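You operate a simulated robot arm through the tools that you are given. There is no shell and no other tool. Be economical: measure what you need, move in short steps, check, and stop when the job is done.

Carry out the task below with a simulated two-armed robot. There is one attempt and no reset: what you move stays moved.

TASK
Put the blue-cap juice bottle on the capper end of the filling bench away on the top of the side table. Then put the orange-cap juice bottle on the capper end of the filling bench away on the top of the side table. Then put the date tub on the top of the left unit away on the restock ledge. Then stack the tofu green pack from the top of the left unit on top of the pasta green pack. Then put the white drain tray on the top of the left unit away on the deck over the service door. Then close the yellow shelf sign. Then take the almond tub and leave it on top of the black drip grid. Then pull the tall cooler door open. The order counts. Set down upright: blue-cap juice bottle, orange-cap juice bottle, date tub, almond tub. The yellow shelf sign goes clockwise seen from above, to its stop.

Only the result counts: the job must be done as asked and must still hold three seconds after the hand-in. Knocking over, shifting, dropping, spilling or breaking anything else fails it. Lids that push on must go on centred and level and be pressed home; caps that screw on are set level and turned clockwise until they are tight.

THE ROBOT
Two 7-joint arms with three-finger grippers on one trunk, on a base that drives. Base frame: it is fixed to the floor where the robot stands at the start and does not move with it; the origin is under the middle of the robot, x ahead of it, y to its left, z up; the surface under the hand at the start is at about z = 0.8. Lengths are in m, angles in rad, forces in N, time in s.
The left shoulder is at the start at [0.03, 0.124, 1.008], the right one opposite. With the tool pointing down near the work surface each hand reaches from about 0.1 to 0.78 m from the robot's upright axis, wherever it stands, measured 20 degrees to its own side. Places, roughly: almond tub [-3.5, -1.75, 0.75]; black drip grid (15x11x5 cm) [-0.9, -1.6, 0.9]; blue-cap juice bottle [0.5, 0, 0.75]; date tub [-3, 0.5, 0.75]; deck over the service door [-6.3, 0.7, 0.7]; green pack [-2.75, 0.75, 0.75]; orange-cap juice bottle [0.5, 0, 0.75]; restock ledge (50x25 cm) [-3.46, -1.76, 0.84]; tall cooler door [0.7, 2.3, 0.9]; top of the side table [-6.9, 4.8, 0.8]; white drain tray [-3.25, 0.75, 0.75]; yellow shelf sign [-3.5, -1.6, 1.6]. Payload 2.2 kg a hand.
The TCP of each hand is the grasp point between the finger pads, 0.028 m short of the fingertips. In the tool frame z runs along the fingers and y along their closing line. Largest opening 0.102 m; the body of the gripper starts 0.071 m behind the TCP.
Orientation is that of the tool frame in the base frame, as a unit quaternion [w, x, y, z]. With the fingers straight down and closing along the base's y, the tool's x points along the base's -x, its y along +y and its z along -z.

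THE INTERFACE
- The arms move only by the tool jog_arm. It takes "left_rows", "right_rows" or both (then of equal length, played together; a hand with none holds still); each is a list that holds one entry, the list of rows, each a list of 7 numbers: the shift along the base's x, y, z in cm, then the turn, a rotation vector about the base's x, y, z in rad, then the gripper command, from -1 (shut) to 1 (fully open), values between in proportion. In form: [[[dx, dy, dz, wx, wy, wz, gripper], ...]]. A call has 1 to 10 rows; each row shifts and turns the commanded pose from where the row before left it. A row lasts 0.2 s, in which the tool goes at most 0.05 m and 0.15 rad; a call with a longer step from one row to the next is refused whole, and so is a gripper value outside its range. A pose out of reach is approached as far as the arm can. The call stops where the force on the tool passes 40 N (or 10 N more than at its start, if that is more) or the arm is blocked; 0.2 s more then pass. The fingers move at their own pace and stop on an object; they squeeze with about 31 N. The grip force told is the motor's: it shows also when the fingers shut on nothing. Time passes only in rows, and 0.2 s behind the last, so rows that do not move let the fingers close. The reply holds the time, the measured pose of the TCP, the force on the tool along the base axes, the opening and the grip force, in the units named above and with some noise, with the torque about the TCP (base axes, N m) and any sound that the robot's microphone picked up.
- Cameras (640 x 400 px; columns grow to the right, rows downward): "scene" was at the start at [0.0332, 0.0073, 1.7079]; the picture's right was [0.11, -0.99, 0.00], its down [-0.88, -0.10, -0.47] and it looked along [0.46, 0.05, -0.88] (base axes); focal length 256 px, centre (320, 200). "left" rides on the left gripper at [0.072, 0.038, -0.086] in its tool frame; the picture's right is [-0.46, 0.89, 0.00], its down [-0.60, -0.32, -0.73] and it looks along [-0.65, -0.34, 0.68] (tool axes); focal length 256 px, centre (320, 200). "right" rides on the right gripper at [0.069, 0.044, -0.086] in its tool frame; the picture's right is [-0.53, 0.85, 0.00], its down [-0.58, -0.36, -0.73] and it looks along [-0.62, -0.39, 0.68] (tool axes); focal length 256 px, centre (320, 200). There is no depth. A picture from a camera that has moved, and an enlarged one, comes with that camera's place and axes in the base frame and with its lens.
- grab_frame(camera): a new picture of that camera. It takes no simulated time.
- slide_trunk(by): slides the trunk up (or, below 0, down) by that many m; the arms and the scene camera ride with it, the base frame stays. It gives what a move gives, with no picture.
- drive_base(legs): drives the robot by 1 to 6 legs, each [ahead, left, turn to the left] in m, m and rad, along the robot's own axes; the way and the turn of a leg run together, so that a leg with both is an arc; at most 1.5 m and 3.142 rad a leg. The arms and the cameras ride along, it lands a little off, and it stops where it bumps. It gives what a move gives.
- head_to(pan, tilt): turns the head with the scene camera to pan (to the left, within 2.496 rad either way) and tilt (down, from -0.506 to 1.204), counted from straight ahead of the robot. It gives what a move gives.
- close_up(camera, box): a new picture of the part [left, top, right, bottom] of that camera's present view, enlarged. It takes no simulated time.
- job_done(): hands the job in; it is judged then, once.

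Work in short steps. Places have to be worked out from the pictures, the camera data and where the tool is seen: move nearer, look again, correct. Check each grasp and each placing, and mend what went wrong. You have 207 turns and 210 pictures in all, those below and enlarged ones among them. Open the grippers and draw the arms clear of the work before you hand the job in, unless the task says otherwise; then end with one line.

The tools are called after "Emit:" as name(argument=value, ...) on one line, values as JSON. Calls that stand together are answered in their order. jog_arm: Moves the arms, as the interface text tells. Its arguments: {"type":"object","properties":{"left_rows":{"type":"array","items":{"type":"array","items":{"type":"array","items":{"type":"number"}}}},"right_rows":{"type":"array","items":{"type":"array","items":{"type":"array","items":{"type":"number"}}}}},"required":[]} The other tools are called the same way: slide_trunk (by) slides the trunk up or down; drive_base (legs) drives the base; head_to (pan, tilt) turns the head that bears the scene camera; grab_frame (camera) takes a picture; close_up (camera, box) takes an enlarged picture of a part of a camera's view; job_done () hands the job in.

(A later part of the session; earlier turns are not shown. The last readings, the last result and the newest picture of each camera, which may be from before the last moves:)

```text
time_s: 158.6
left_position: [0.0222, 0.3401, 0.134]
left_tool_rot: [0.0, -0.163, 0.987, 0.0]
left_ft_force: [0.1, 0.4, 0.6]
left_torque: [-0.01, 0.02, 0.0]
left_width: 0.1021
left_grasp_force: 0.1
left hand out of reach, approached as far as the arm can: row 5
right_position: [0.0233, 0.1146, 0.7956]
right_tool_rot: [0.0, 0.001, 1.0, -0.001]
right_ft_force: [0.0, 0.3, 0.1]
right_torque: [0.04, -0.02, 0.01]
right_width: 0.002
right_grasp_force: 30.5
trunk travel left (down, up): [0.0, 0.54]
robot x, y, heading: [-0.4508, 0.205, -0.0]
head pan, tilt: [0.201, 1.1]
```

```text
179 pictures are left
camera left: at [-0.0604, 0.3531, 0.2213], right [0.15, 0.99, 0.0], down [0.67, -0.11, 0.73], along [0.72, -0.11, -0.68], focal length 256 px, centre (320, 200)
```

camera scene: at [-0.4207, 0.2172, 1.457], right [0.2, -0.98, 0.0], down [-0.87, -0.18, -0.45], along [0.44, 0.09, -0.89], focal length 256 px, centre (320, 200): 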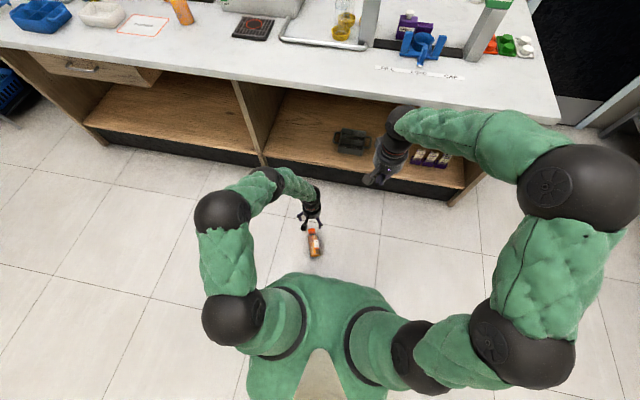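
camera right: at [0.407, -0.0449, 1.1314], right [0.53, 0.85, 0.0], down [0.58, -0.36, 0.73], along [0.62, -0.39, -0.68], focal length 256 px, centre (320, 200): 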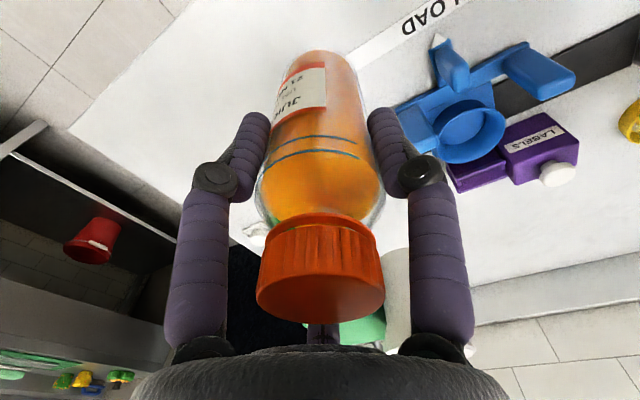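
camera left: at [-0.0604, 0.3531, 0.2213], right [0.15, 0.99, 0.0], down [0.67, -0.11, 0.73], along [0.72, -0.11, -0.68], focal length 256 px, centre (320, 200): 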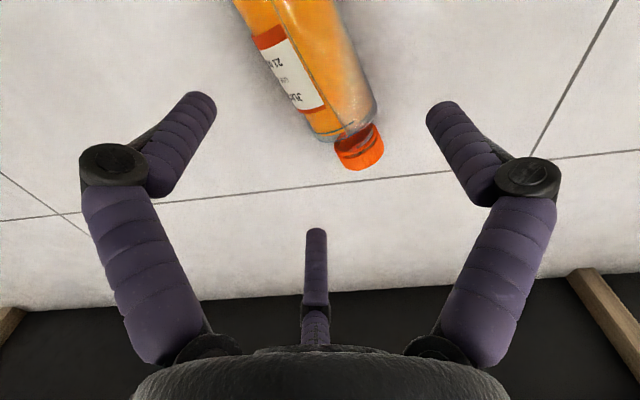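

The arm is at its reach limit at z=0.134; the robot must stand closer. I inch forward 0.1 m and look where the base is relative to the bottle.

Emit:
drive_base(legs=[[0.1, 0, 0]])

Emit:
head_to(pan=0.0, tilt=1.2)

Emit:
grab_frame(camera="scene")

```text
time_s: 159.7
left_position: [0.1213, 0.3408, 0.1348]
left_tool_rot: [-0.001, -0.163, 0.987, 0.0]
left_ft_force: [0.0, -0.4, -0.8]
left_torque: [-0.01, -0.01, 0.03]
left_width: 0.1018
left_grasp_force: 0.0
right_position: [0.1231, 0.1142, 0.7948]
right_tool_rot: [0.0, 0.001, 1.0, 0.0]
right_ft_force: [0.8, 0.2, 0.3]
right_torque: [0.03, 0.01, 0.0]
right_width: 0.0021
right_grasp_force: 30.6
trunk travel left (down, up): [0.0, 0.54]
robot x, y, heading: [-0.3477, 0.2044, -0.006]
head pan, tilt: [0.201, 1.1]
```

```text
time_s: 160.4
left_position: [0.1221, 0.3406, 0.1354]
left_tool_rot: [0.0, -0.163, 0.987, 0.0]
left_ft_force: [0.4, 0.2, 0.6]
left_torque: [-0.01, -0.02, -0.01]
left_width: 0.102
left_grasp_force: 0.0
right_position: [0.1223, 0.1151, 0.7966]
right_tool_rot: [0.0, 0.0, 1.0, 0.0]
right_ft_force: [0.2, 0.4, 0.0]
right_torque: [-0.01, 0.03, 0.02]
right_width: 0.0022
right_grasp_force: 30.9
trunk travel left (down, up): [0.0, 0.54]
robot x, y, heading: [-0.3503, 0.2075, -0.002]
head pan, tilt: [0.0, 1.201]
```

```text
178 pictures are left
camera scene: at [-0.3265, 0.2045, 1.4511], right [0.0, -1.0, 0.0], down [-0.93, 0.0, -0.36], along [0.36, 0.0, -0.93], focal length 256 px, centre (320, 200)
```

scene: 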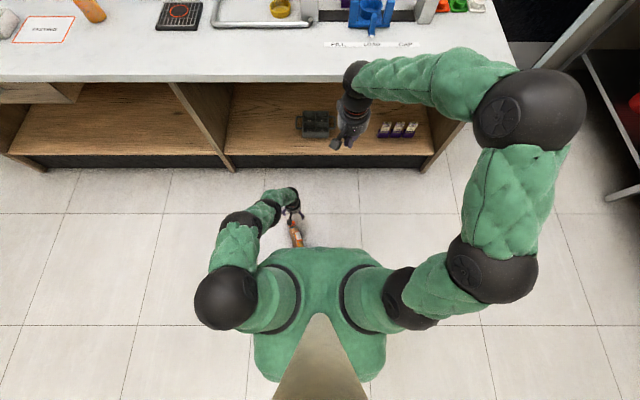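

Torso still clears the bottle. I go another 0.08 m forward, then bring the hand back over the bottle's body and down.

Emit:
jog_arm(left_rows=[[[-4, 0, 0, 0, 0, 0, 1], [-4.5, 0.2, 0, 0, 0, 0, 1], [0, 0, 0, 0, 0, 0, 1]]])

Emit:
drive_base(legs=[[0.08, 0, 0]])

Emit:
grab_frame(camera="left")

```text
time_s: 161.2
left_position: [0.0348, 0.3442, 0.138]
left_tool_rot: [0.0, -0.163, 0.987, 0.0]
left_ft_force: [0.2, -0.1, -0.1]
left_torque: [0.02, 0.01, -0.02]
left_width: 0.1019
left_grasp_force: 0.0
right_position: [0.1235, 0.115, 0.7961]
right_tool_rot: [0.0, 0.001, 1.0, -0.001]
right_ft_force: [-0.5, 0.5, 0.5]
right_torque: [-0.03, 0.0, -0.02]
right_width: 0.0021
right_grasp_force: 31.5
trunk travel left (down, up): [0.0, 0.54]
robot x, y, heading: [-0.3508, 0.204, -0.003]
head pan, tilt: [0.0, 1.201]
```

```text
time_s: 162.0
left_position: [0.047, 0.3433, 0.1369]
left_tool_rot: [-0.001, -0.164, 0.987, 0.0]
left_ft_force: [0.0, 0.3, 0.4]
left_torque: [0.04, -0.01, 0.0]
left_width: 0.1018
left_grasp_force: 0.2
right_position: [0.1353, 0.1147, 0.7967]
right_tool_rot: [0.0, 0.001, 1.0, 0.001]
right_ft_force: [0.5, 0.2, 0.1]
right_torque: [-0.03, -0.01, 0.0]
right_width: 0.002
right_grasp_force: 31.6
trunk travel left (down, up): [0.0, 0.54]
robot x, y, heading: [-0.3408, 0.2087, -0.003]
head pan, tilt: [0.0, 1.201]
stopped in leg 1: the robot was blocked; the commanded pose is now the measured one
```

```text
177 pictures are left
camera left: at [-0.0342, 0.3557, 0.2231], right [0.15, 0.99, 0.0], down [0.67, -0.1, 0.73], along [0.72, -0.11, -0.68], focal length 256 px, centre (320, 200)
```

left: 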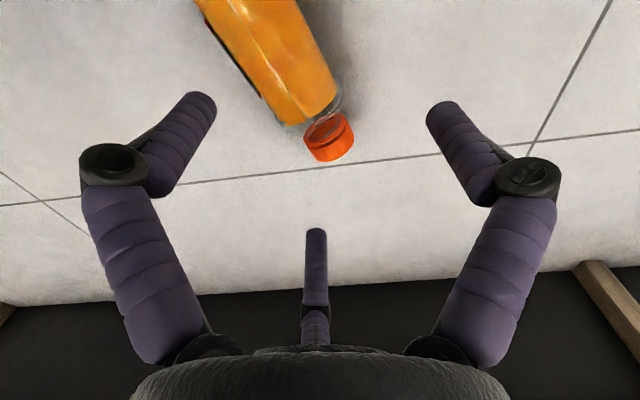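

The base has just touched the bottle's bottom, so this is as near as I can stand from here. I recentre over the bottle (y≈0.326) and test how low the hand gets now.

Emit:
jog_arm(left_rows=[[[0, -1.7, 0, 0, 0, 0, 1], [0, 0, -3, 0, 0, 0, 1], [0, 0, -3, 0, 0, 0, 1], [0, 0, -3, 0, 0, 0, 1], [0, 0, -1, 0, 0, 0, 1], [0, 0, 0, 0, 0, 0, 1]]])

Emit:
grab_frame(camera="left")

```text
time_s: 163.4
left_position: [0.0415, 0.3217, 0.0891]
left_tool_rot: [0.0, -0.162, 0.987, -0.001]
left_ft_force: [0.5, 0.4, -0.1]
left_torque: [-0.02, 0.01, 0.02]
left_width: 0.1022
left_grasp_force: 0.1
left hand out of reach, approached as far as the arm can: row 3, 4, 5
right_position: [0.1358, 0.1149, 0.7948]
right_tool_rot: [-0.001, 0.0, 1.0, 0.0]
right_ft_force: [0.6, 0.3, -0.5]
right_torque: [0.0, 0.02, 0.01]
right_width: 0.0022
right_grasp_force: 30.6
trunk travel left (down, up): [0.0, 0.54]
robot x, y, heading: [-0.3362, 0.2042, 0.002]
head pan, tilt: [0.0, 1.201]
```

```text
176 pictures are left
camera left: at [-0.04, 0.3329, 0.1763], right [0.15, 0.99, 0.0], down [0.68, -0.1, 0.73], along [0.72, -0.11, -0.68], focal length 256 px, centre (320, 200)
```

left: 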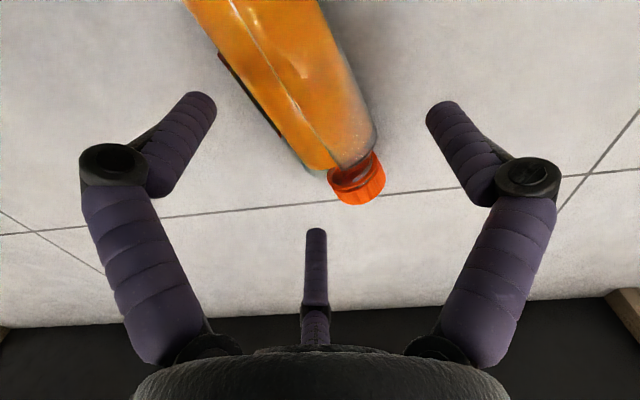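

Reach still ends at z≈0.09 with the tool vertical. I tilt the tool outward (in line with the arm) to gain reach.

Emit:
jog_arm(left_rows=[[[0, 0, 3, 0.0486, -0.142, 0, 1], [0, 0, 0, 0.0486, -0.142, 0, 1], [0, 0, 0, 0.0486, -0.142, 0, 1], [0, 0, -1, 0, 0, 0, 1], [0, 0, -1, 0, 0, 0, 1], [0, 0, -1, 0, 0, 0, 1], [0, 0, 0, 0, 0, 0, 1]]])

Emit:
grab_frame(camera="left")

```text
time_s: 164.0
left_position: [0.0562, 0.3273, 0.1238]
left_tool_rot: [0.104, -0.185, 0.977, 0.016]
left_ft_force: [12.2, -0.6, 5.9]
left_torque: [0.03, 1.7, 0.23]
left_width: 0.102
left_grasp_force: 0.1
right_position: [0.1347, 0.1152, 0.7953]
right_tool_rot: [-0.001, 0.001, 1.0, 0.0]
right_ft_force: [0.1, 0.5, -0.4]
right_torque: [0.0, -0.01, 0.02]
right_width: 0.0022
right_grasp_force: 30.6
trunk travel left (down, up): [0.0, 0.54]
robot x, y, heading: [-0.3385, 0.2051, -0.002]
head pan, tilt: [0.0, 1.201]
stopped in row 2 (left hand): the force on the tool passed its limit at 112 N (the readings are from after the stop); the commanded pose is now the measured one
```

```text
175 pictures are left
camera left: at [-0.0415, 0.3298, 0.1932], right [0.1, 0.99, 0.09], down [0.52, -0.13, 0.84], along [0.85, -0.04, -0.53], focal length 256 px, centre (320, 200)
```

left: 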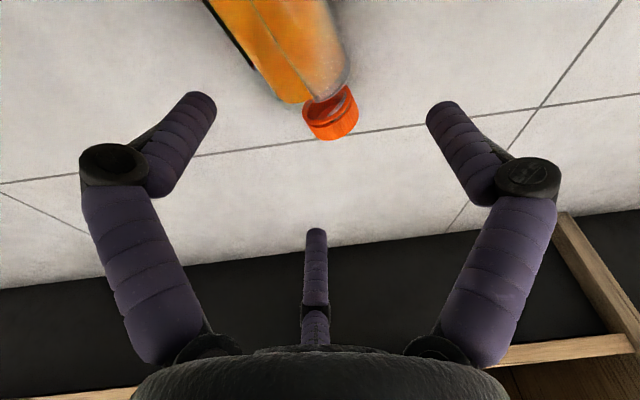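

The wrist camera touched the robot's own base. I back off 0.12 m and try again with a larger outward tilt.

Emit:
jog_arm(left_rows=[[[1, 0, 4, 0, 0, 0, 1], [0, 0, 4, 0, 0, 0, 1], [0, 0, 0, 0, 0, 0, 1]]])

Emit:
drive_base(legs=[[-0.13, 0, 0]])

Emit:
jog_arm(left_rows=[[[4, 0, 0, 0.0486, -0.142, 0, 1], [4, 0, 0, 0.0486, -0.142, 0, 1], [4, 0, 0, 0.0486, -0.142, 0, 1], [0, 0, -3, 0.0324, -0.0946, 0, 1], [0, 0, -3, 0, 0, 0, 1], [0, 0, -3, 0, 0, 0, 1], [0, 0, -2, 0, 0, 0, 1], [0, 0, -2, 0, 0, 0, 1], [0, 0, -2, 0, 0, 0, 1], [0, 0, 0, 0, 0, 0, 1]]])

Emit:
grab_frame(camera="left")

Emit:
grab_frame(camera="scene")

```text
time_s: 164.8
left_position: [0.0619, 0.326, 0.2032]
left_tool_rot: [0.099, -0.184, 0.978, 0.017]
left_ft_force: [-0.3, 0.3, 0.0]
left_torque: [0.0, -0.02, 0.04]
left_width: 0.1021
left_grasp_force: 0.0
right_position: [0.1351, 0.1148, 0.7953]
right_tool_rot: [0.001, 0.001, 1.0, 0.0]
right_ft_force: [-0.9, 0.1, -0.1]
right_torque: [-0.01, -0.03, 0.0]
right_width: 0.0019
right_grasp_force: 30.6
trunk travel left (down, up): [0.0, 0.54]
robot x, y, heading: [-0.3397, 0.2017, -0.001]
head pan, tilt: [0.0, 1.201]
```

```text
time_s: 166.0
left_position: [-0.0671, 0.326, 0.2032]
left_tool_rot: [0.101, -0.184, 0.978, 0.017]
left_ft_force: [0.1, 0.1, -1.3]
left_torque: [-0.02, -0.02, 0.0]
left_width: 0.102
left_grasp_force: 0.1
right_position: [0.0054, 0.1156, 0.7957]
right_tool_rot: [0.0, 0.002, 1.0, 0.0]
right_ft_force: [-0.5, -0.2, 0.1]
right_torque: [-0.03, 0.0, 0.03]
right_width: 0.002
right_grasp_force: 30.9
trunk travel left (down, up): [0.0, 0.54]
robot x, y, heading: [-0.4682, 0.2064, -0.002]
head pan, tilt: [0.0, 1.201]
```

```text
time_s: 168.2
left_position: [0.0499, 0.3258, 0.1583]
left_tool_rot: [0.364, -0.172, 0.914, 0.055]
left_ft_force: [0.9, 0.0, 0.0]
left_torque: [0.0, 0.01, -0.03]
left_width: 0.1017
left_grasp_force: 0.1
left hand out of reach, approached as far as the arm can: row 5, 6, 7, 8, 9
right_position: [0.006, 0.1159, 0.7952]
right_tool_rot: [-0.001, 0.001, 1.0, 0.0]
right_ft_force: [-0.3, 0.4, -0.7]
right_torque: [-0.01, 0.01, 0.0]
right_width: 0.0022
right_grasp_force: 30.6
trunk travel left (down, up): [0.0, 0.54]
robot x, y, heading: [-0.4676, 0.2073, 0.004]
head pan, tilt: [0.0, 1.201]
```

```text
174 pictures are left
camera left: at [-0.0685, 0.3212, 0.1711], right [0.0, 0.96, 0.29], down [0.05, -0.29, 0.95], along [1.0, 0.01, -0.05], focal length 256 px, centre (320, 200)
```

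left: 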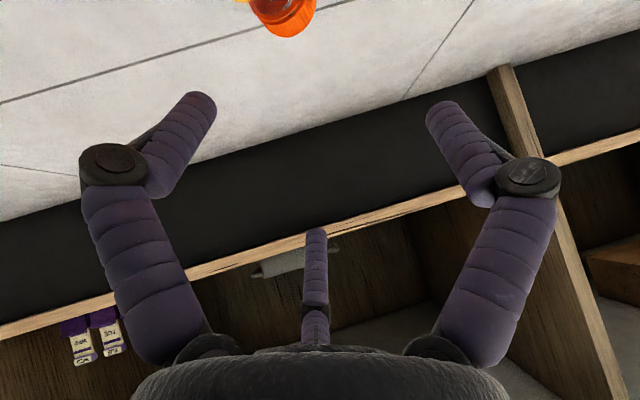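

```text
173 pictures are left
camera scene: at [-0.4425, 0.2046, 1.4511], right [0.0, -1.0, 0.0], down [-0.93, 0.0, -0.36], along [0.36, 0.0, -0.93], focal length 256 px, centre (320, 200)
```

scene: 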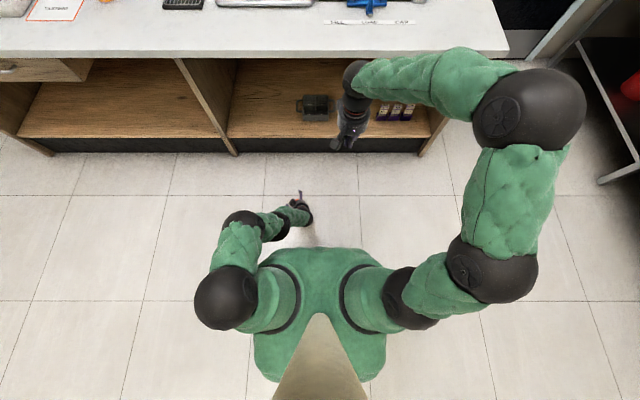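

Even in line, the arm's full reach from the shoulder is ≈0.77 m, so on the floor I only reach ≈0.27 m from the shoulder mount. I look at my base's side to see whether the bottle can be taken beside the robot.

Emit:
jog_arm(left_rows=[[[0, 0, 5, -0.0486, 0.142, 0, 1], [0, 0, 5, -0.0486, 0.142, 0, 1], [0, 0, 5, -0.0486, 0.142, 0, 1], [0, 0, 5, -0.0486, 0.142, 0, 1], [0, 0, 5, -0.0486, 0.142, 0, 1], [0, 0, 5, -0.01, 0.03, 0, 1], [0, 0, 0, 0, 0, 0, 1]]])

Emit:
head_to(pan=1.2, tilt=1.2)

Emit:
grab_frame(camera="scene")

```text
time_s: 169.8
left_position: [0.0494, 0.3262, 0.4602]
left_tool_rot: [-0.014, -0.185, 0.983, 0.0]
left_ft_force: [-0.1, 0.3, -0.8]
left_torque: [-0.01, -0.01, -0.01]
left_width: 0.102
left_grasp_force: 0.0
right_position: [0.0053, 0.1151, 0.7962]
right_tool_rot: [0.0, 0.001, 1.0, 0.0]
right_ft_force: [0.6, 0.5, -0.3]
right_torque: [0.02, 0.0, -0.01]
right_width: 0.0021
right_grasp_force: 31.0
trunk travel left (down, up): [0.0, 0.54]
robot x, y, heading: [-0.4697, 0.2063, -0.003]
head pan, tilt: [0.0, 1.201]
```

```text
time_s: 171.2
left_position: [0.0498, 0.3252, 0.4595]
left_tool_rot: [-0.015, -0.184, 0.983, 0.001]
left_ft_force: [-0.3, 0.5, 1.1]
left_torque: [-0.04, 0.0, 0.0]
left_width: 0.1021
left_grasp_force: 0.1
right_position: [0.0072, 0.1137, 0.7951]
right_tool_rot: [0.0, 0.0, 1.0, 0.0]
right_ft_force: [0.1, 0.5, 1.0]
right_torque: [0.01, -0.01, 0.02]
right_width: 0.0021
right_grasp_force: 31.4
trunk travel left (down, up): [0.0, 0.54]
robot x, y, heading: [-0.4694, 0.2033, -0.0]
head pan, tilt: [1.201, 1.201]
```

```text
172 pictures are left
camera scene: at [-0.478, 0.2568, 1.4511], right [0.93, -0.36, 0.0], down [-0.34, -0.87, -0.36], along [0.13, 0.34, -0.93], focal length 256 px, centre (320, 200)
```

scene: 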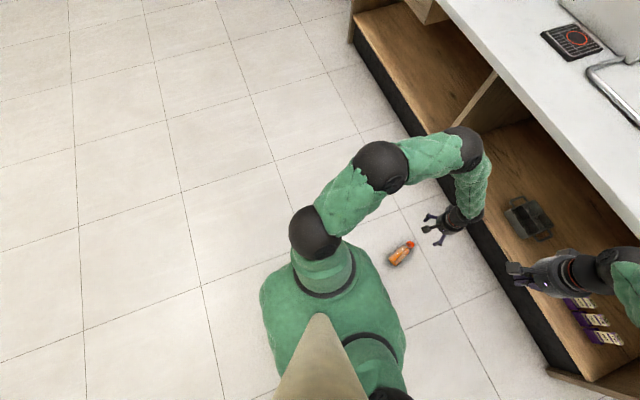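

I'll use the right arm, with the bottle at my right side and my heading along its axis (≈0.3 rad). First back away, raise/retract the left hand and swing the right hand down beside the base.

Emit:
drive_base(legs=[[-0.4, 0, 0], [0, 0.5, 0.3]])

Emit:
jog_arm(left_rows=[[[0, 0, 4.8, 0, 0, 0, 1], [0, 0, 4.8, 0, 0, 0, 1], [0, 0, 4.8, 0, 0, 0, 1], [0, 0, 4.8, 0, 0, 0, 1], [0, 0, 4.8, 0, 0, 0, 1], [0, 0, 4.8, 0, 0, 0, 1], [-2, 0, 4, 0, 0, 0, 1], [-4, 0, 0, 0, 0, 0, 1], [-4, 0, 0, 0, 0, 0, 1], [-4, 0, 0, 0, 0, 0, 1]]], right_rows=[[[-2, -2.5, -1.5, 0, 0, 0, 1], [-2, -2.5, -1.5, 0, 0, 0, 1], [-2, -2.5, -2, 0, 0, 0, 1], [-2, -2.5, -3, 0, 0, 0, 1], [-2, -2.5, -3, 0, 0, 0, 1], [-2, -2.5, -3, 0, 0, 0, 1], [-3, -2, -3, 0, 0, 0, 1], [-3, -2, -3, 0, 0, 0, 1], [-3, -2, -3, 0, 0, 0, 1], [-3, -2, -3, 0, 0, 0, 1]]])

Emit:
head_to(pan=-0.6, tilt=1.0)

Emit:
grab_frame(camera="scene")

```text
time_s: 176.3
left_position: [-0.4721, 0.9697, 0.4606]
left_tool_rot: [-0.015, -0.325, 0.946, -0.002]
left_ft_force: [0.0, 0.7, 0.1]
left_torque: [0.03, -0.03, 0.0]
left_width: 0.1019
left_grasp_force: 0.0
right_position: [-0.4531, 0.7555, 0.7937]
right_tool_rot: [0.0, -0.144, 0.99, 0.0]
right_ft_force: [0.6, 0.3, 0.3]
right_torque: [0.0, 0.01, 0.04]
right_width: 0.0022
right_grasp_force: 31.1
trunk travel left (down, up): [0.0, 0.54]
robot x, y, heading: [-0.9325, 0.7065, 0.29]
head pan, tilt: [1.201, 1.201]
```

```text
time_s: 178.5
left_position: [-0.6151, 0.971, 0.7884]
left_tool_rot: [-0.015, -0.325, 0.945, -0.001]
left_ft_force: [0.5, -0.6, -0.8]
left_torque: [0.02, 0.01, 0.06]
left_width: 0.102
left_grasp_force: 0.1
right_position: [-0.695, 0.5247, 0.5369]
right_tool_rot: [0.0, -0.144, 0.99, 0.001]
right_ft_force: [0.1, 0.0, 0.2]
right_torque: [-0.01, 0.02, -0.05]
right_width: 0.102
right_grasp_force: 0.1
trunk travel left (down, up): [0.0, 0.54]
robot x, y, heading: [-0.9324, 0.7064, 0.289]
head pan, tilt: [1.201, 1.201]
```

```text
time_s: 180.3
left_position: [-0.6141, 0.9717, 0.79]
left_tool_rot: [-0.014, -0.326, 0.945, -0.001]
left_ft_force: [-0.2, -0.1, -0.3]
left_torque: [-0.01, 0.01, 0.02]
left_width: 0.1018
left_grasp_force: 0.0
right_position: [-0.6932, 0.5258, 0.5373]
right_tool_rot: [0.0, -0.144, 0.99, 0.0]
right_ft_force: [-0.4, 0.1, -0.7]
right_torque: [-0.02, 0.03, -0.01]
right_width: 0.1018
right_grasp_force: 0.0
trunk travel left (down, up): [0.0, 0.54]
robot x, y, heading: [-0.935, 0.7054, 0.29]
head pan, tilt: [-0.6, 1.0]
```

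```text
171 pictures are left
camera scene: at [-0.8969, 0.6754, 1.4637], right [-0.31, -0.95, 0.0], down [-0.8, 0.26, -0.54], along [0.51, -0.16, -0.84], focal length 256 px, centre (320, 200)
```

scene: 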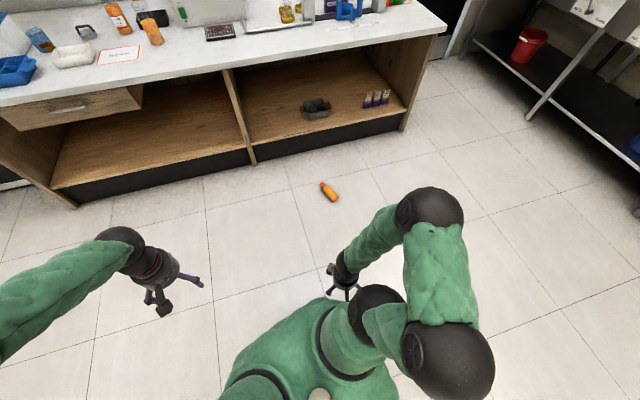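

Bottle axis confirmed: bottom ≈(-0.065, 0.30), cap ≈(0.105, 0.352). I lower the right hand beside the base, clear of the floor.

Emit:
jog_arm(right_rows=[[[-0.6, -1.6, -4, 0, 0, 0, 0.6], [-0.6, -1.6, -4, 0, 0, 0, 0.6], [-0.6, -1.6, -4, 0, 0, 0, 0.6], [-0.6, -1.6, -4, 0, 0, 0, 0.6], [-0.6, -1.6, -4, 0, 0, 0, 0.6], [-0.7, -1.5, -4, 0, 0, 0, 0.6], [-0.7, -1.5, -4, 0, 0, 0, 0.6], [-0.8, -1.5, -4, 0, 0, 0, 0.6], [-0.8, -1.6, -4, 0, 0, 0, 0.6], [0, 0, -2, 0, 0, 0, 0.6]]])

Emit:
jog_arm(right_rows=[[[0, 0, -4, 0, 0, 0, 0.6], [0, 0, -4, 0, 0, 0, 0.6], [0, 0, -3, 0, 0, 0, 0.6], [0, 0, 0, 0, 0, 0, 0.6]]])

Emit:
grab_frame(camera="right")

```text
time_s: 182.5
left_position: [-0.6138, 0.972, 0.7897]
left_tool_rot: [-0.015, -0.325, 0.946, -0.001]
left_ft_force: [0.0, -0.7, -0.2]
left_torque: [0.02, 0.04, 0.0]
left_width: 0.1021
left_grasp_force: 0.0
right_position: [-0.7503, 0.3835, 0.1557]
right_tool_rot: [0.0, -0.144, 0.99, 0.001]
right_ft_force: [0.3, 0.2, 0.5]
right_torque: [0.0, -0.02, -0.01]
right_width: 0.0816
right_grasp_force: 0.0
trunk travel left (down, up): [0.0, 0.54]
robot x, y, heading: [-0.9338, 0.709, 0.292]
head pan, tilt: [-0.6, 1.0]
```

```text
time_s: 183.5
left_position: [-0.6153, 0.9728, 0.7885]
left_tool_rot: [-0.015, -0.325, 0.945, -0.002]
left_ft_force: [-0.5, 0.1, -0.2]
left_torque: [-0.02, -0.03, 0.02]
left_width: 0.1019
left_grasp_force: 0.0
right_position: [-0.7539, 0.3843, 0.0469]
right_tool_rot: [-0.001, -0.144, 0.99, 0.0]
right_ft_force: [0.4, -0.4, 0.9]
right_torque: [-0.04, -0.03, -0.01]
right_width: 0.0817
right_grasp_force: 0.1
trunk travel left (down, up): [0.0, 0.54]
robot x, y, heading: [-0.9358, 0.7028, 0.287]
head pan, tilt: [-0.6, 1.0]
```

```text
170 pictures are left
camera right: at [-0.8317, 0.4064, 0.1322], right [0.27, 0.96, 0.0], down [0.66, -0.18, 0.73], along [0.7, -0.2, -0.68], focal length 256 px, centre (320, 200)
```

right: 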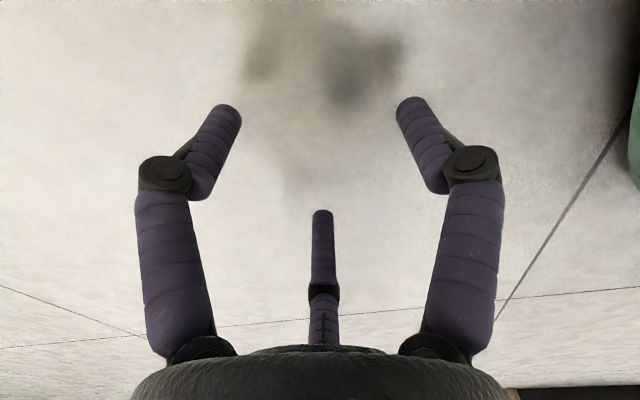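

Right hand reaches z=0.047 beside the base. I raise it to 0.16 and drive so it comes over the bottle.

Emit:
jog_arm(left_rows=[[[-2, 0, 4.5, 0, 0, 0, 1], [-2, 0, 4.5, 0, 0, 0, 1], [0, 0, 4.5, 0, 0, 0, 1], [0, 0, 0, 0, 0, 0, 1]]], right_rows=[[[0, 0, 4, 0, 0, 0, 1], [0, 0, 4, 0, 0, 0, 1], [0, 0, 3, 0, 0, 0, 1], [0, 0, 0, 0, 0, 0, 1]]])

Emit:
drive_base(legs=[[0, -0.28, 0], [0.66, 0, 0]])

Emit:
grab_frame(camera="right")

Emit:
grab_frame(camera="scene")

```text
time_s: 184.5
left_position: [-0.6514, 0.9695, 0.9244]
left_tool_rot: [-0.014, -0.326, 0.945, -0.002]
left_ft_force: [-0.1, -0.4, 0.3]
left_torque: [0.02, -0.01, 0.02]
left_width: 0.1019
left_grasp_force: 0.0
right_position: [-0.7528, 0.3839, 0.1554]
right_tool_rot: [-0.001, -0.144, 0.99, 0.0]
right_ft_force: [0.2, -0.7, -0.2]
right_torque: [-0.01, 0.0, 0.0]
right_width: 0.1019
right_grasp_force: 0.2
trunk travel left (down, up): [0.0, 0.54]
robot x, y, heading: [-0.9347, 0.7058, 0.285]
head pan, tilt: [-0.6, 1.0]
```

```text
time_s: 189.7
left_position: [0.065, 0.8862, 0.9232]
left_tool_rot: [-0.014, -0.323, 0.946, -0.001]
left_ft_force: [0.1, 0.5, -0.4]
left_torque: [-0.01, -0.02, 0.02]
left_width: 0.1018
left_grasp_force: 0.0
right_position: [-0.0366, 0.3009, 0.1535]
right_tool_rot: [0.0, -0.142, 0.99, 0.0]
right_ft_force: [0.1, -1.2, -0.3]
right_torque: [0.0, -0.02, -0.01]
right_width: 0.1021
right_grasp_force: 0.0
trunk travel left (down, up): [0.0, 0.54]
robot x, y, heading: [-0.2172, 0.6209, 0.288]
head pan, tilt: [-0.6, 1.0]
```

```text
169 pictures are left
camera right: at [-0.1141, 0.3235, 0.2414], right [0.27, 0.96, 0.0], down [0.66, -0.19, 0.73], along [0.7, -0.2, -0.68], focal length 256 px, centre (320, 200)
```

right: 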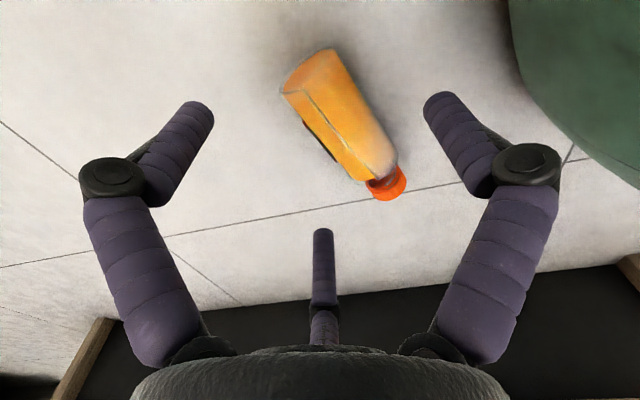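

```text
168 pictures are left
camera scene: at [-0.18, 0.5923, 1.4637], right [-0.31, -0.95, 0.0], down [-0.8, 0.26, -0.54], along [0.51, -0.17, -0.84], focal length 256 px, centre (320, 200)
```

scene: 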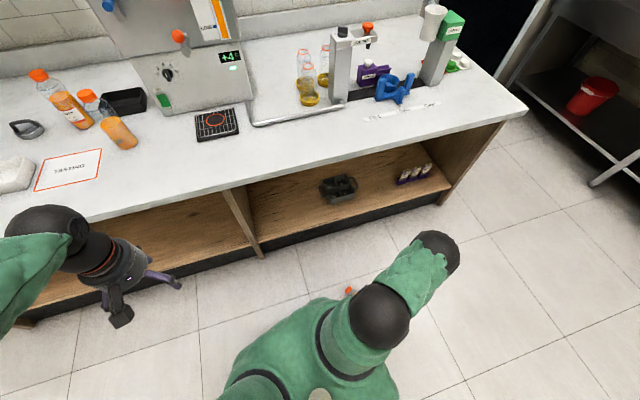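

The bottle's middle is at about (0.035, 0.322), about 7.5 cm further along my heading. I drive that, then yaw slightly and descend to grip.

Emit:
drive_base(legs=[[0.075, 0, 0]])

Emit:
jog_arm(right_rows=[[[0, 0, -2, 0, 0, 0.08, 1], [0, 0, -2, 0, 0, 0, 1], [0, 0, 0, 0, 0, 0, 1]]])

Emit:
grab_frame(camera="right")

```text
time_s: 190.8
left_position: [0.1372, 0.9074, 0.9244]
left_tool_rot: [-0.014, -0.323, 0.946, -0.001]
left_ft_force: [-0.3, -0.2, -0.2]
left_torque: [0.01, 0.02, -0.02]
left_width: 0.1019
left_grasp_force: 0.1
right_position: [0.0352, 0.3222, 0.1552]
right_tool_rot: [0.001, -0.144, 0.99, 0.001]
right_ft_force: [-0.4, -1.3, 0.3]
right_torque: [0.0, 0.04, 0.0]
right_width: 0.1019
right_grasp_force: 0.1
trunk travel left (down, up): [0.0, 0.54]
robot x, y, heading: [-0.143, 0.6411, 0.289]
head pan, tilt: [-0.6, 1.0]
```

```text
time_s: 191.6
left_position: [0.1377, 0.9073, 0.9239]
left_tool_rot: [-0.015, -0.324, 0.946, -0.001]
left_ft_force: [1.0, 0.6, -0.1]
left_torque: [0.0, -0.02, 0.01]
left_width: 0.1021
left_grasp_force: 0.1
right_position: [0.0356, 0.3229, 0.1159]
right_tool_rot: [0.001, -0.182, 0.983, 0.0]
right_ft_force: [0.6, 0.0, 0.5]
right_torque: [0.0, 0.0, 0.03]
right_width: 0.1019
right_grasp_force: 0.0
trunk travel left (down, up): [0.0, 0.54]
robot x, y, heading: [-0.145, 0.6433, 0.288]
head pan, tilt: [-0.6, 1.0]
```

```text
167 pictures are left
camera right: at [-0.0445, 0.3387, 0.201], right [0.2, 0.98, 0.0], down [0.67, -0.13, 0.73], along [0.72, -0.14, -0.68], focal length 256 px, centre (320, 200)
```

right: 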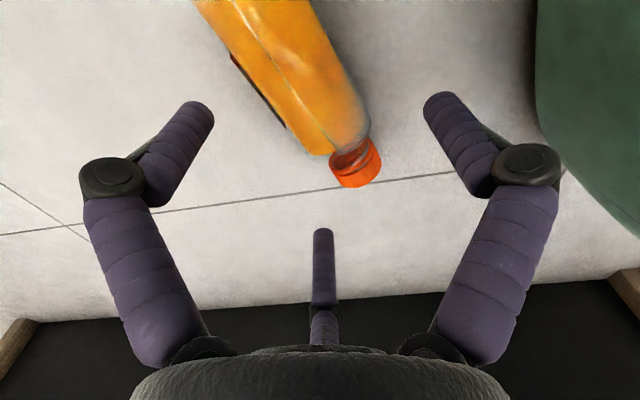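

Aligned with the bottle axis. Descend 7 cm and close.

Emit:
jog_arm(right_rows=[[[0, -0.4, -3, 0, 0, 0, 1], [0, 0, -3, 0, 0, 0, 1], [0, 0, -1.1, 0, 0, 0, 1], [0, 0, 0, 0, 0, 0, 1], [0, 0, 0, 0, 0, 0, -1], [0, 0, 0, 0, 0, 0, -1], [0, 0, 0, 0, 0, 0, -1]]])

Emit:
grab_frame(camera="right")

```text
time_s: 193.2
left_position: [0.1371, 0.9085, 0.9246]
left_tool_rot: [-0.014, -0.325, 0.946, -0.001]
left_ft_force: [-0.4, 0.6, -0.1]
left_torque: [0.02, 0.01, 0.0]
left_width: 0.1022
left_grasp_force: 0.0
right_position: [0.0348, 0.3192, 0.0436]
right_tool_rot: [0.001, -0.183, 0.983, 0.0]
right_ft_force: [-0.1, -0.2, -0.1]
right_torque: [-0.02, -0.12, -0.06]
right_width: 0.0752
right_grasp_force: 31.2
trunk travel left (down, up): [0.0, 0.54]
robot x, y, heading: [-0.1411, 0.6448, 0.287]
head pan, tilt: [-0.6, 1.0]
```

```text
166 pictures are left
camera right: at [-0.0441, 0.335, 0.1305], right [0.2, 0.98, 0.0], down [0.67, -0.13, 0.73], along [0.72, -0.14, -0.68], focal length 256 px, centre (320, 200)
```

right: 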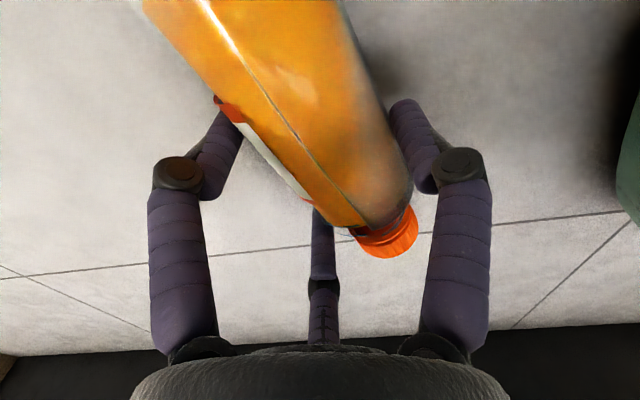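

The grip closed at 0.075, wider than expected though the view looks aligned. I lift a few cm to test the hold.

Emit:
jog_arm(right_rows=[[[0, 0, 1, 0, 0, 0, -1], [0, 0, 2, 0, 0, 0, -1], [0, 0, 2, 0, 0, 0, -1], [0, 0, 0, 0, 0, 0, -1]]])

Emit:
grab_frame(camera="right")

```text
time_s: 194.2
left_position: [0.1376, 0.9083, 0.9231]
left_tool_rot: [-0.015, -0.324, 0.946, -0.001]
left_ft_force: [-0.3, 1.0, -0.6]
left_torque: [0.01, 0.03, -0.01]
left_width: 0.102
left_grasp_force: 0.2
right_position: [0.0365, 0.319, 0.0933]
right_tool_rot: [0.0, -0.181, 0.983, 0.0]
right_ft_force: [0.4, 0.4, -3.3]
right_torque: [-0.04, -0.04, -0.01]
right_width: 0.075
right_grasp_force: 30.9
trunk travel left (down, up): [0.0, 0.54]
robot x, y, heading: [-0.1458, 0.645, 0.285]
head pan, tilt: [-0.6, 1.0]
```

```text
165 pictures are left
camera right: at [-0.043, 0.335, 0.1802], right [0.2, 0.98, 0.0], down [0.67, -0.13, 0.73], along [0.72, -0.14, -0.68], focal length 256 px, centre (320, 200)
```

right: 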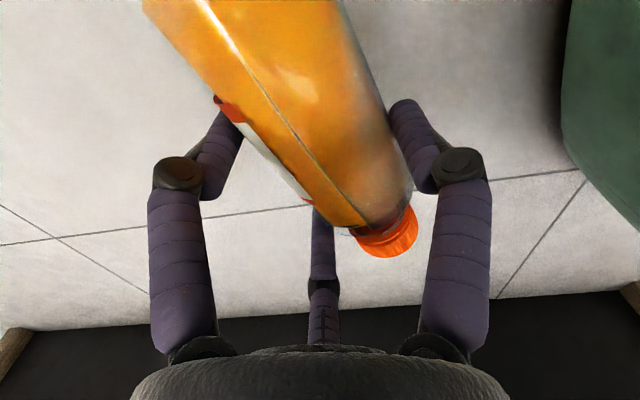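

The bottle is held (3 N). I lift it, back away from the bench, raise the trunk and then pitch the hand forward to bring the bottle upright.

Emit:
jog_arm(right_rows=[[[0, 0, 4, 0, 0, 0, -1], [0, 0, 4, 0, 0, 0, -1], [0, 0, 4, 0, 0, 0, -1], [0, 0, 4, 0, 0, 0, -1], [0, 0, 4, 0, 0, 0, -1], [0, 0, 4, 0, 0, 0, -1], [0, 0, 4, 0, 0, 0, -1], [0, 0, 4, 0, 0, 0, -1], [0, 0, 4, 0, 0, 0, -1], [0, 0, 0, 0, 0, 0, -1]]])

Emit:
drive_base(legs=[[-0.7, 0, 0]])

Emit:
slide_trunk(by=0.25)

Emit:
jog_arm(right_rows=[[[3, 2, 0, 0.0545, -0.14, 0, -1], [3, 2, 0, 0.0545, -0.14, 0, -1], [3, 2, 0, 0.0545, -0.14, 0, -1], [3, 2, 0, 0.0545, -0.14, 0, -1], [3, 2, 0, 0.0545, -0.14, 0, -1], [3, 2, 0, 0.0545, -0.14, 0, -1], [3, 2, 0, 0.0545, -0.14, 0, -1], [3, 2, 0, 0.0545, -0.14, 0, -1], [3, 0, 0, 0.0545, -0.14, 0, -1], [0, 0, 0, 0, 0, 0, -1]]])

Emit:
grab_frame(camera="scene")

```text
time_s: 196.4
left_position: [0.1369, 0.9074, 0.9241]
left_tool_rot: [-0.015, -0.324, 0.946, -0.001]
left_ft_force: [0.1, -0.2, 0.8]
left_torque: [-0.02, -0.01, -0.01]
left_width: 0.102
left_grasp_force: 0.0
right_position: [0.0361, 0.3187, 0.456]
right_tool_rot: [-0.001, -0.184, 0.983, 0.0]
right_ft_force: [0.8, -0.5, -3.4]
right_torque: [0.01, -0.04, -0.01]
right_width: 0.0747
right_grasp_force: 30.9
trunk travel left (down, up): [0.0, 0.54]
robot x, y, heading: [-0.1459, 0.643, 0.286]
head pan, tilt: [-0.6, 1.0]
```

```text
time_s: 200.2
left_position: [-0.5269, 0.7102, 0.9234]
left_tool_rot: [-0.014, -0.319, 0.948, -0.001]
left_ft_force: [0.6, -0.1, -0.1]
left_torque: [0.0, 0.02, 0.03]
left_width: 0.1018
left_grasp_force: 0.1
right_position: [-0.6345, 0.1241, 0.4544]
right_tool_rot: [0.0, -0.177, 0.984, 0.0]
right_ft_force: [-0.8, 0.2, -2.6]
right_torque: [0.01, -0.08, 0.01]
right_width: 0.0751
right_grasp_force: 30.9
trunk travel left (down, up): [0.0, 0.54]
robot x, y, heading: [-0.8082, 0.4543, 0.275]
head pan, tilt: [-0.6, 1.0]
```

```text
time_s: 202.8
left_position: [-0.5267, 0.7109, 1.1743]
left_tool_rot: [-0.015, -0.319, 0.948, -0.001]
left_ft_force: [0.2, 0.6, -0.8]
left_torque: [0.01, 0.02, 0.03]
left_width: 0.1019
left_grasp_force: 0.0
right_position: [-0.6359, 0.1237, 0.7059]
right_tool_rot: [0.0, -0.178, 0.984, 0.001]
right_ft_force: [-0.8, 0.4, -3.1]
right_torque: [-0.01, -0.09, 0.01]
right_width: 0.0751
right_grasp_force: 30.7
trunk travel left (down, up): [-0.25, 0.29]
robot x, y, heading: [-0.8093, 0.4485, 0.28]
head pan, tilt: [-0.6, 1.0]
```

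```text
time_s: 205.0
left_position: [-0.5289, 0.7102, 1.1745]
left_tool_rot: [-0.014, -0.319, 0.948, -0.001]
left_ft_force: [0.0, -0.5, -0.2]
left_torque: [-0.01, 0.01, 0.01]
left_width: 0.1023
left_grasp_force: 0.0
right_position: [-0.2197, 0.4385, 0.8706]
right_tool_rot: [0.443, -0.133, 0.885, 0.041]
right_ft_force: [-0.4, 0.2, -2.9]
right_torque: [-0.03, 0.01, 0.01]
right_width: 0.0749
right_grasp_force: 31.5
right hand out of reach, approached as far as the arm can: row 1, 2, 3, 4, 5, 6, 7, 8, 9
trunk travel left (down, up): [-0.25, 0.29]
robot x, y, heading: [-0.8111, 0.4495, 0.273]
head pan, tilt: [-0.6, 1.0]
```

```text
164 pictures are left
camera scene: at [-0.7768, 0.4195, 1.7137], right [-0.32, -0.95, 0.0], down [-0.8, 0.27, -0.54], along [0.51, -0.17, -0.84], focal length 256 px, centre (320, 200)
```

scene: 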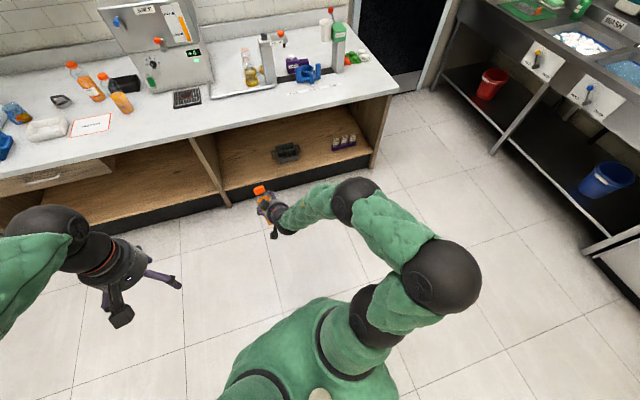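

The hand went somewhere other than commanded (reach trouble in that elbow posture). I hold a moment and read its pose again with a close look.

Emit:
jog_arm(right_rows=[[[0, 0, 0, 0, 0, 0, -1], [0, 0, 0, 0, 0, 0, -1]]])

Emit:
grab_frame(camera="right")

Emit:
close_up(camera="scene", box=[220, 160, 380, 260])

```text
time_s: 205.6
left_position: [-0.5267, 0.7115, 1.1742]
left_tool_rot: [-0.014, -0.319, 0.948, -0.001]
left_ft_force: [0.8, -0.2, 0.3]
left_torque: [-0.02, 0.03, 0.03]
left_width: 0.1021
left_grasp_force: 0.0
right_position: [-0.2184, 0.4385, 0.871]
right_tool_rot: [0.443, -0.133, 0.885, 0.041]
right_ft_force: [-0.2, 0.4, -3.3]
right_torque: [-0.05, 0.06, 0.0]
right_width: 0.0746
right_grasp_force: 31.1
trunk travel left (down, up): [-0.25, 0.29]
robot x, y, heading: [-0.8152, 0.4528, 0.275]
head pan, tilt: [-0.6, 1.0]
```

```text
163 pictures are left
camera right: at [-0.3368, 0.4508, 0.8661], right [0.08, 0.92, 0.39], down [-0.14, -0.37, 0.92], along [0.99, -0.12, 0.1], focal length 256 px, centre (320, 200)
```

right: 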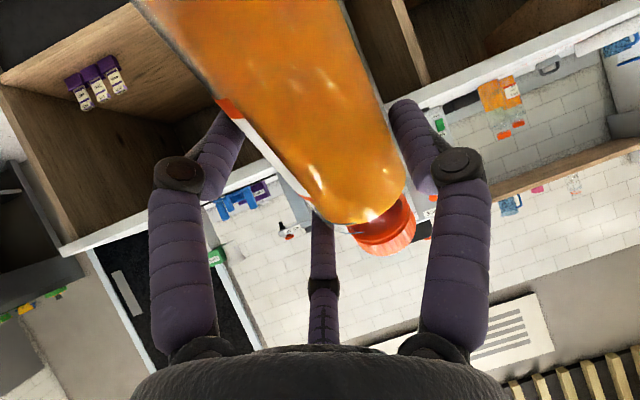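

```text
4.00 times, centred on (300, 210) of scene
camera zoom: at [-0.7761, 0.4203, 1.7136], right [-0.32, -0.95, 0.0], down [-0.8, 0.27, -0.54], along [0.51, -0.17, -0.84], focal length 1024 px, centre (400, 160)
```

zoom: 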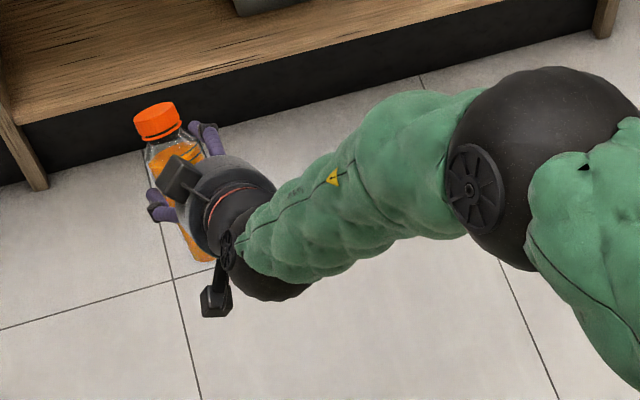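

The bottle is now leaning about 35–40° from upright. I continue pitching while bringing the hand back a bit closer to the body.

Emit:
jog_arm(right_rows=[[[-3, -1, 0, 0.04, -0.144, 0, -1], [-3, -1, 0, 0.04, -0.144, 0, -1], [-3, -1, 0, 0.04, -0.144, 0, -1], [0, 0, 0, 0, 0, 0, -1]]])

Emit:
close_up(camera="scene", box=[220, 160, 380, 260])

```text
time_s: 206.6
left_position: [-0.5272, 0.7109, 1.1734]
left_tool_rot: [-0.015, -0.318, 0.948, -0.002]
left_ft_force: [-0.9, 0.3, -0.7]
left_torque: [0.01, -0.01, -0.01]
left_width: 0.1022
left_grasp_force: 0.0
right_position: [-0.3362, 0.5249, 0.9251]
right_tool_rot: [0.636, -0.118, 0.759, 0.074]
right_ft_force: [0.2, 0.2, -2.7]
right_torque: [-0.01, 0.04, 0.04]
right_width: 0.0749
right_grasp_force: 31.0
right hand out of reach, approached as far as the arm can: row 1, 2, 3
trunk travel left (down, up): [-0.25, 0.29]
robot x, y, heading: [-0.8154, 0.4526, 0.276]
head pan, tilt: [-0.6, 1.0]
```

```text
4.00 times, centred on (300, 210) of scene
camera zoom: at [-0.7761, 0.4195, 1.7136], right [-0.32, -0.95, 0.0], down [-0.8, 0.27, -0.54], along [0.51, -0.17, -0.84], focal length 1024 px, centre (400, 160)
```

zoom: 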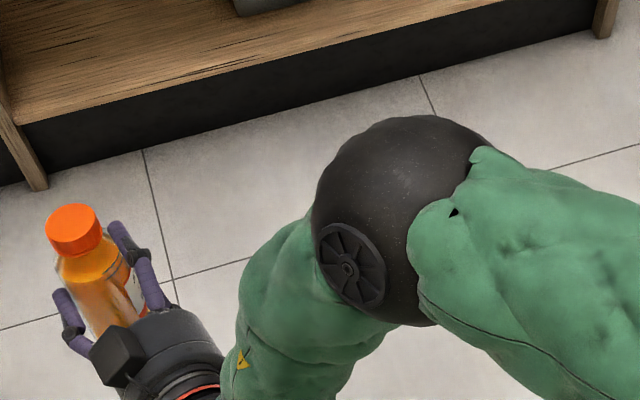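

The hand is nearly horizontal but the commanded pose is still too close to the body. I move the command forward and up to a comfortable place and trim the pitch.

Emit:
jog_arm(right_rows=[[[2, 2.4, 3, -0.008, 0.0275, 0, -1], [2, 2.4, 3, -0.008, 0.0275, 0, -1], [2, 2.4, 3, -0.008, 0.0275, 0, -1], [2, 2.4, 3, -0.008, 0.0275, 0, -1], [2, 2.4, 3, -0.008, 0.0275, 0, -1], [2, 2.4, 3, -0.008, 0.0275, 0, -1], [2, 2.4, 3, -0.008, 0.0275, 0, -1], [2, 2.4, 3, -0.008, 0.0275, 0, -1], [0, 0, 0, 0, 0, 0, -1]]])

Emit:
grab_frame(camera="scene")

```text
time_s: 208.6
left_position: [-0.5276, 0.7107, 1.1743]
left_tool_rot: [-0.015, -0.318, 0.948, 0.0]
left_ft_force: [-0.2, 0.2, 0.0]
left_torque: [-0.01, -0.02, -0.05]
left_width: 0.102
left_grasp_force: 0.0
right_position: [-0.1757, 0.7172, 1.1645]
right_tool_rot: [0.546, -0.133, 0.824, 0.067]
right_ft_force: [0.1, -0.7, -3.1]
right_torque: [0.0, 0.03, 0.03]
right_width: 0.0749
right_grasp_force: 30.8
trunk travel left (down, up): [-0.25, 0.29]
robot x, y, heading: [-0.8145, 0.4542, 0.275]
head pan, tilt: [-0.6, 1.0]
```

```text
160 pictures are left
camera scene: at [-0.7765, 0.4198, 1.7136], right [-0.32, -0.95, 0.0], down [-0.8, 0.27, -0.54], along [0.51, -0.17, -0.84], focal length 256 px, centre (320, 200)
```

scene: 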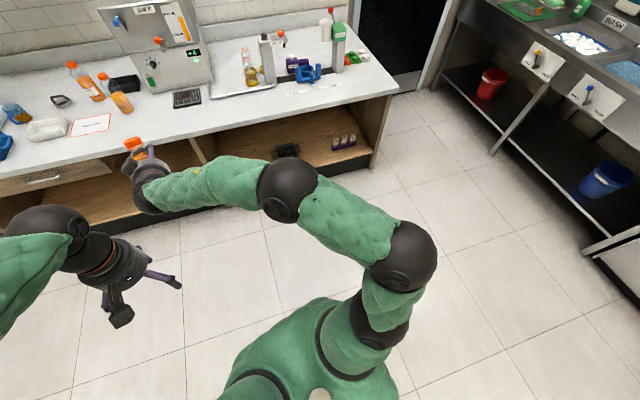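

Commands are in sync again. I bring the hand to a comfortable carry spot ahead of me and finish levelling it.

Emit:
jog_arm(right_rows=[[[-1.5, -3, -2, 0.0138, -0.048, 0, -1], [-1.5, -3, -2, 0.0138, -0.048, 0, -1], [-1.5, -3, -2, 0.0138, -0.048, 0, -1], [-1.5, -3, -2, 0.0138, -0.048, 0, -1], [-1.5, -3, -2, 0.0138, -0.048, 0, -1], [-1.5, -3, -2, 0.0138, -0.048, 0, -1], [-1.5, -3, -2, 0.0138, -0.048, 0, -1], [-1.5, -3, -2, 0.0138, -0.048, 0, -1], [0, 0, 0, 0, 0, 0, -1]]])

Emit:
grab_frame(camera="scene")

Emit:
grab_frame(camera="right")

```text
time_s: 210.6
left_position: [-0.528, 0.7113, 1.174]
left_tool_rot: [-0.015, -0.318, 0.948, -0.001]
left_ft_force: [0.7, -0.2, -1.1]
left_torque: [0.0, 0.0, -0.02]
left_width: 0.1023
left_grasp_force: 0.0
right_position: [-0.322, 0.5234, 1.0255]
right_tool_rot: [0.699, -0.109, 0.702, 0.081]
right_ft_force: [0.9, -0.1, -3.4]
right_torque: [-0.05, -0.01, 0.01]
right_width: 0.0744
right_grasp_force: 31.3
right hand out of reach, approached as far as the arm can: row 7, 8
trunk travel left (down, up): [-0.25, 0.29]
robot x, y, heading: [-0.8122, 0.4509, 0.283]
head pan, tilt: [-0.6, 1.0]
```

```text
159 pictures are left
camera scene: at [-0.7764, 0.4203, 1.7137], right [-0.32, -0.95, 0.0], down [-0.8, 0.27, -0.54], along [0.51, -0.17, -0.84], focal length 256 px, centre (320, 200)
```

scene: 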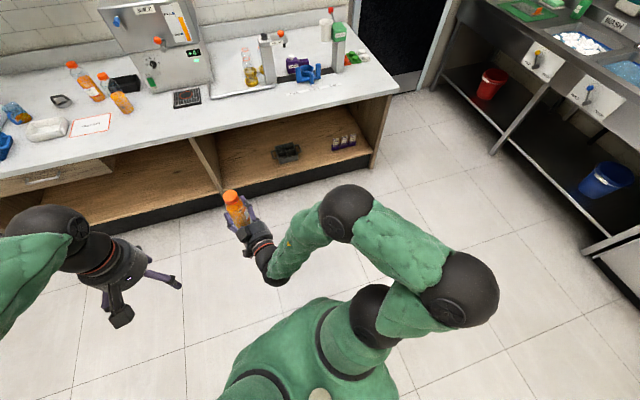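

```text
158 pictures are left
camera right: at [-0.4151, 0.5394, 0.957], right [-0.22, 0.84, 0.5], down [-0.61, -0.52, 0.6], along [0.76, -0.17, 0.63], focal length 256 px, centre (320, 200)
```

right: 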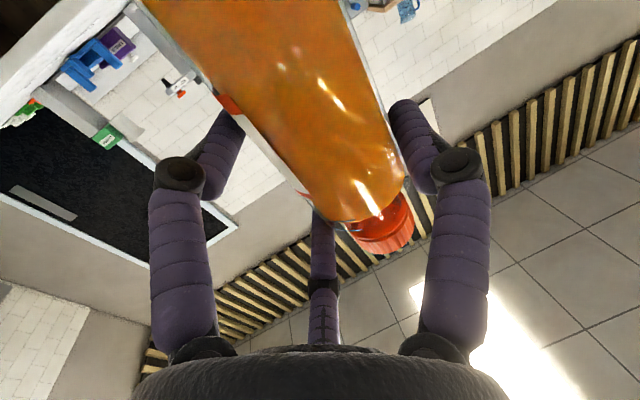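

The hand is horizontal and the bottle upright-looking. Now I drive back to the side table by the same way.

Emit:
head_to(pan=0, tilt=0.8)

Emit:
drive_base(legs=[[0, 0, 0.75], [0, 0, 0.75], [1.5, 0, 0], [1.5, 0, 0], [0, 0, 1.357]])

Emit:
drive_base(legs=[[1.4, 0, 0], [1.4, 0, 0], [1.4, 0, 0], [1.3, 0, 0]])

```text
time_s: 211.6
left_position: [-0.5275, 0.711, 1.1748]
left_tool_rot: [-0.015, -0.319, 0.948, -0.001]
left_ft_force: [-0.8, 0.2, -0.1]
left_torque: [-0.02, 0.0, -0.02]
left_width: 0.102
left_grasp_force: 0.0
right_position: [-0.3211, 0.5227, 1.0268]
right_tool_rot: [0.698, -0.109, 0.703, 0.082]
right_ft_force: [0.0, -0.3, -2.7]
right_torque: [-0.06, 0.01, -0.04]
right_width: 0.0745
right_grasp_force: 31.3
trunk travel left (down, up): [-0.25, 0.29]
robot x, y, heading: [-0.8144, 0.4516, 0.278]
head pan, tilt: [0.0, 0.799]
```

```text
time_s: 233.4
left_position: [-1.761, 3.2257, 1.1746]
left_tool_rot: [0.001, 0.983, 0.184, 0.015]
left_ft_force: [0.5, -0.5, 0.0]
left_torque: [-0.02, -0.02, 0.03]
left_width: 0.102
left_grasp_force: 0.0
right_position: [-1.9092, 3.4626, 1.0269]
right_tool_rot: [-0.018, 0.711, 0.01, -0.703]
right_ft_force: [0.8, -0.5, -3.3]
right_torque: [0.01, -0.07, -0.04]
right_width: 0.0741
right_grasp_force: 30.5
trunk travel left (down, up): [-0.25, 0.29]
robot x, y, heading: [-1.4141, 3.3966, 3.138]
head pan, tilt: [0.0, 0.799]
```

```text
time_s: 259.6
left_position: [-7.2441, 3.2089, 1.1746]
left_tool_rot: [0.0, 0.98, 0.198, 0.014]
left_ft_force: [0.5, 1.1, -0.1]
left_torque: [-0.02, 0.0, -0.03]
left_width: 0.1019
left_grasp_force: 0.1
right_position: [-7.398, 3.4431, 1.0268]
right_tool_rot: [-0.007, 0.711, 0.022, -0.703]
right_ft_force: [0.6, 0.6, -3.1]
right_torque: [0.06, -0.03, 0.0]
right_width: 0.0739
right_grasp_force: 30.5
trunk travel left (down, up): [-0.25, 0.29]
robot x, y, heading: [-6.8997, 3.3921, -3.116]
head pan, tilt: [0.0, 0.799]
```

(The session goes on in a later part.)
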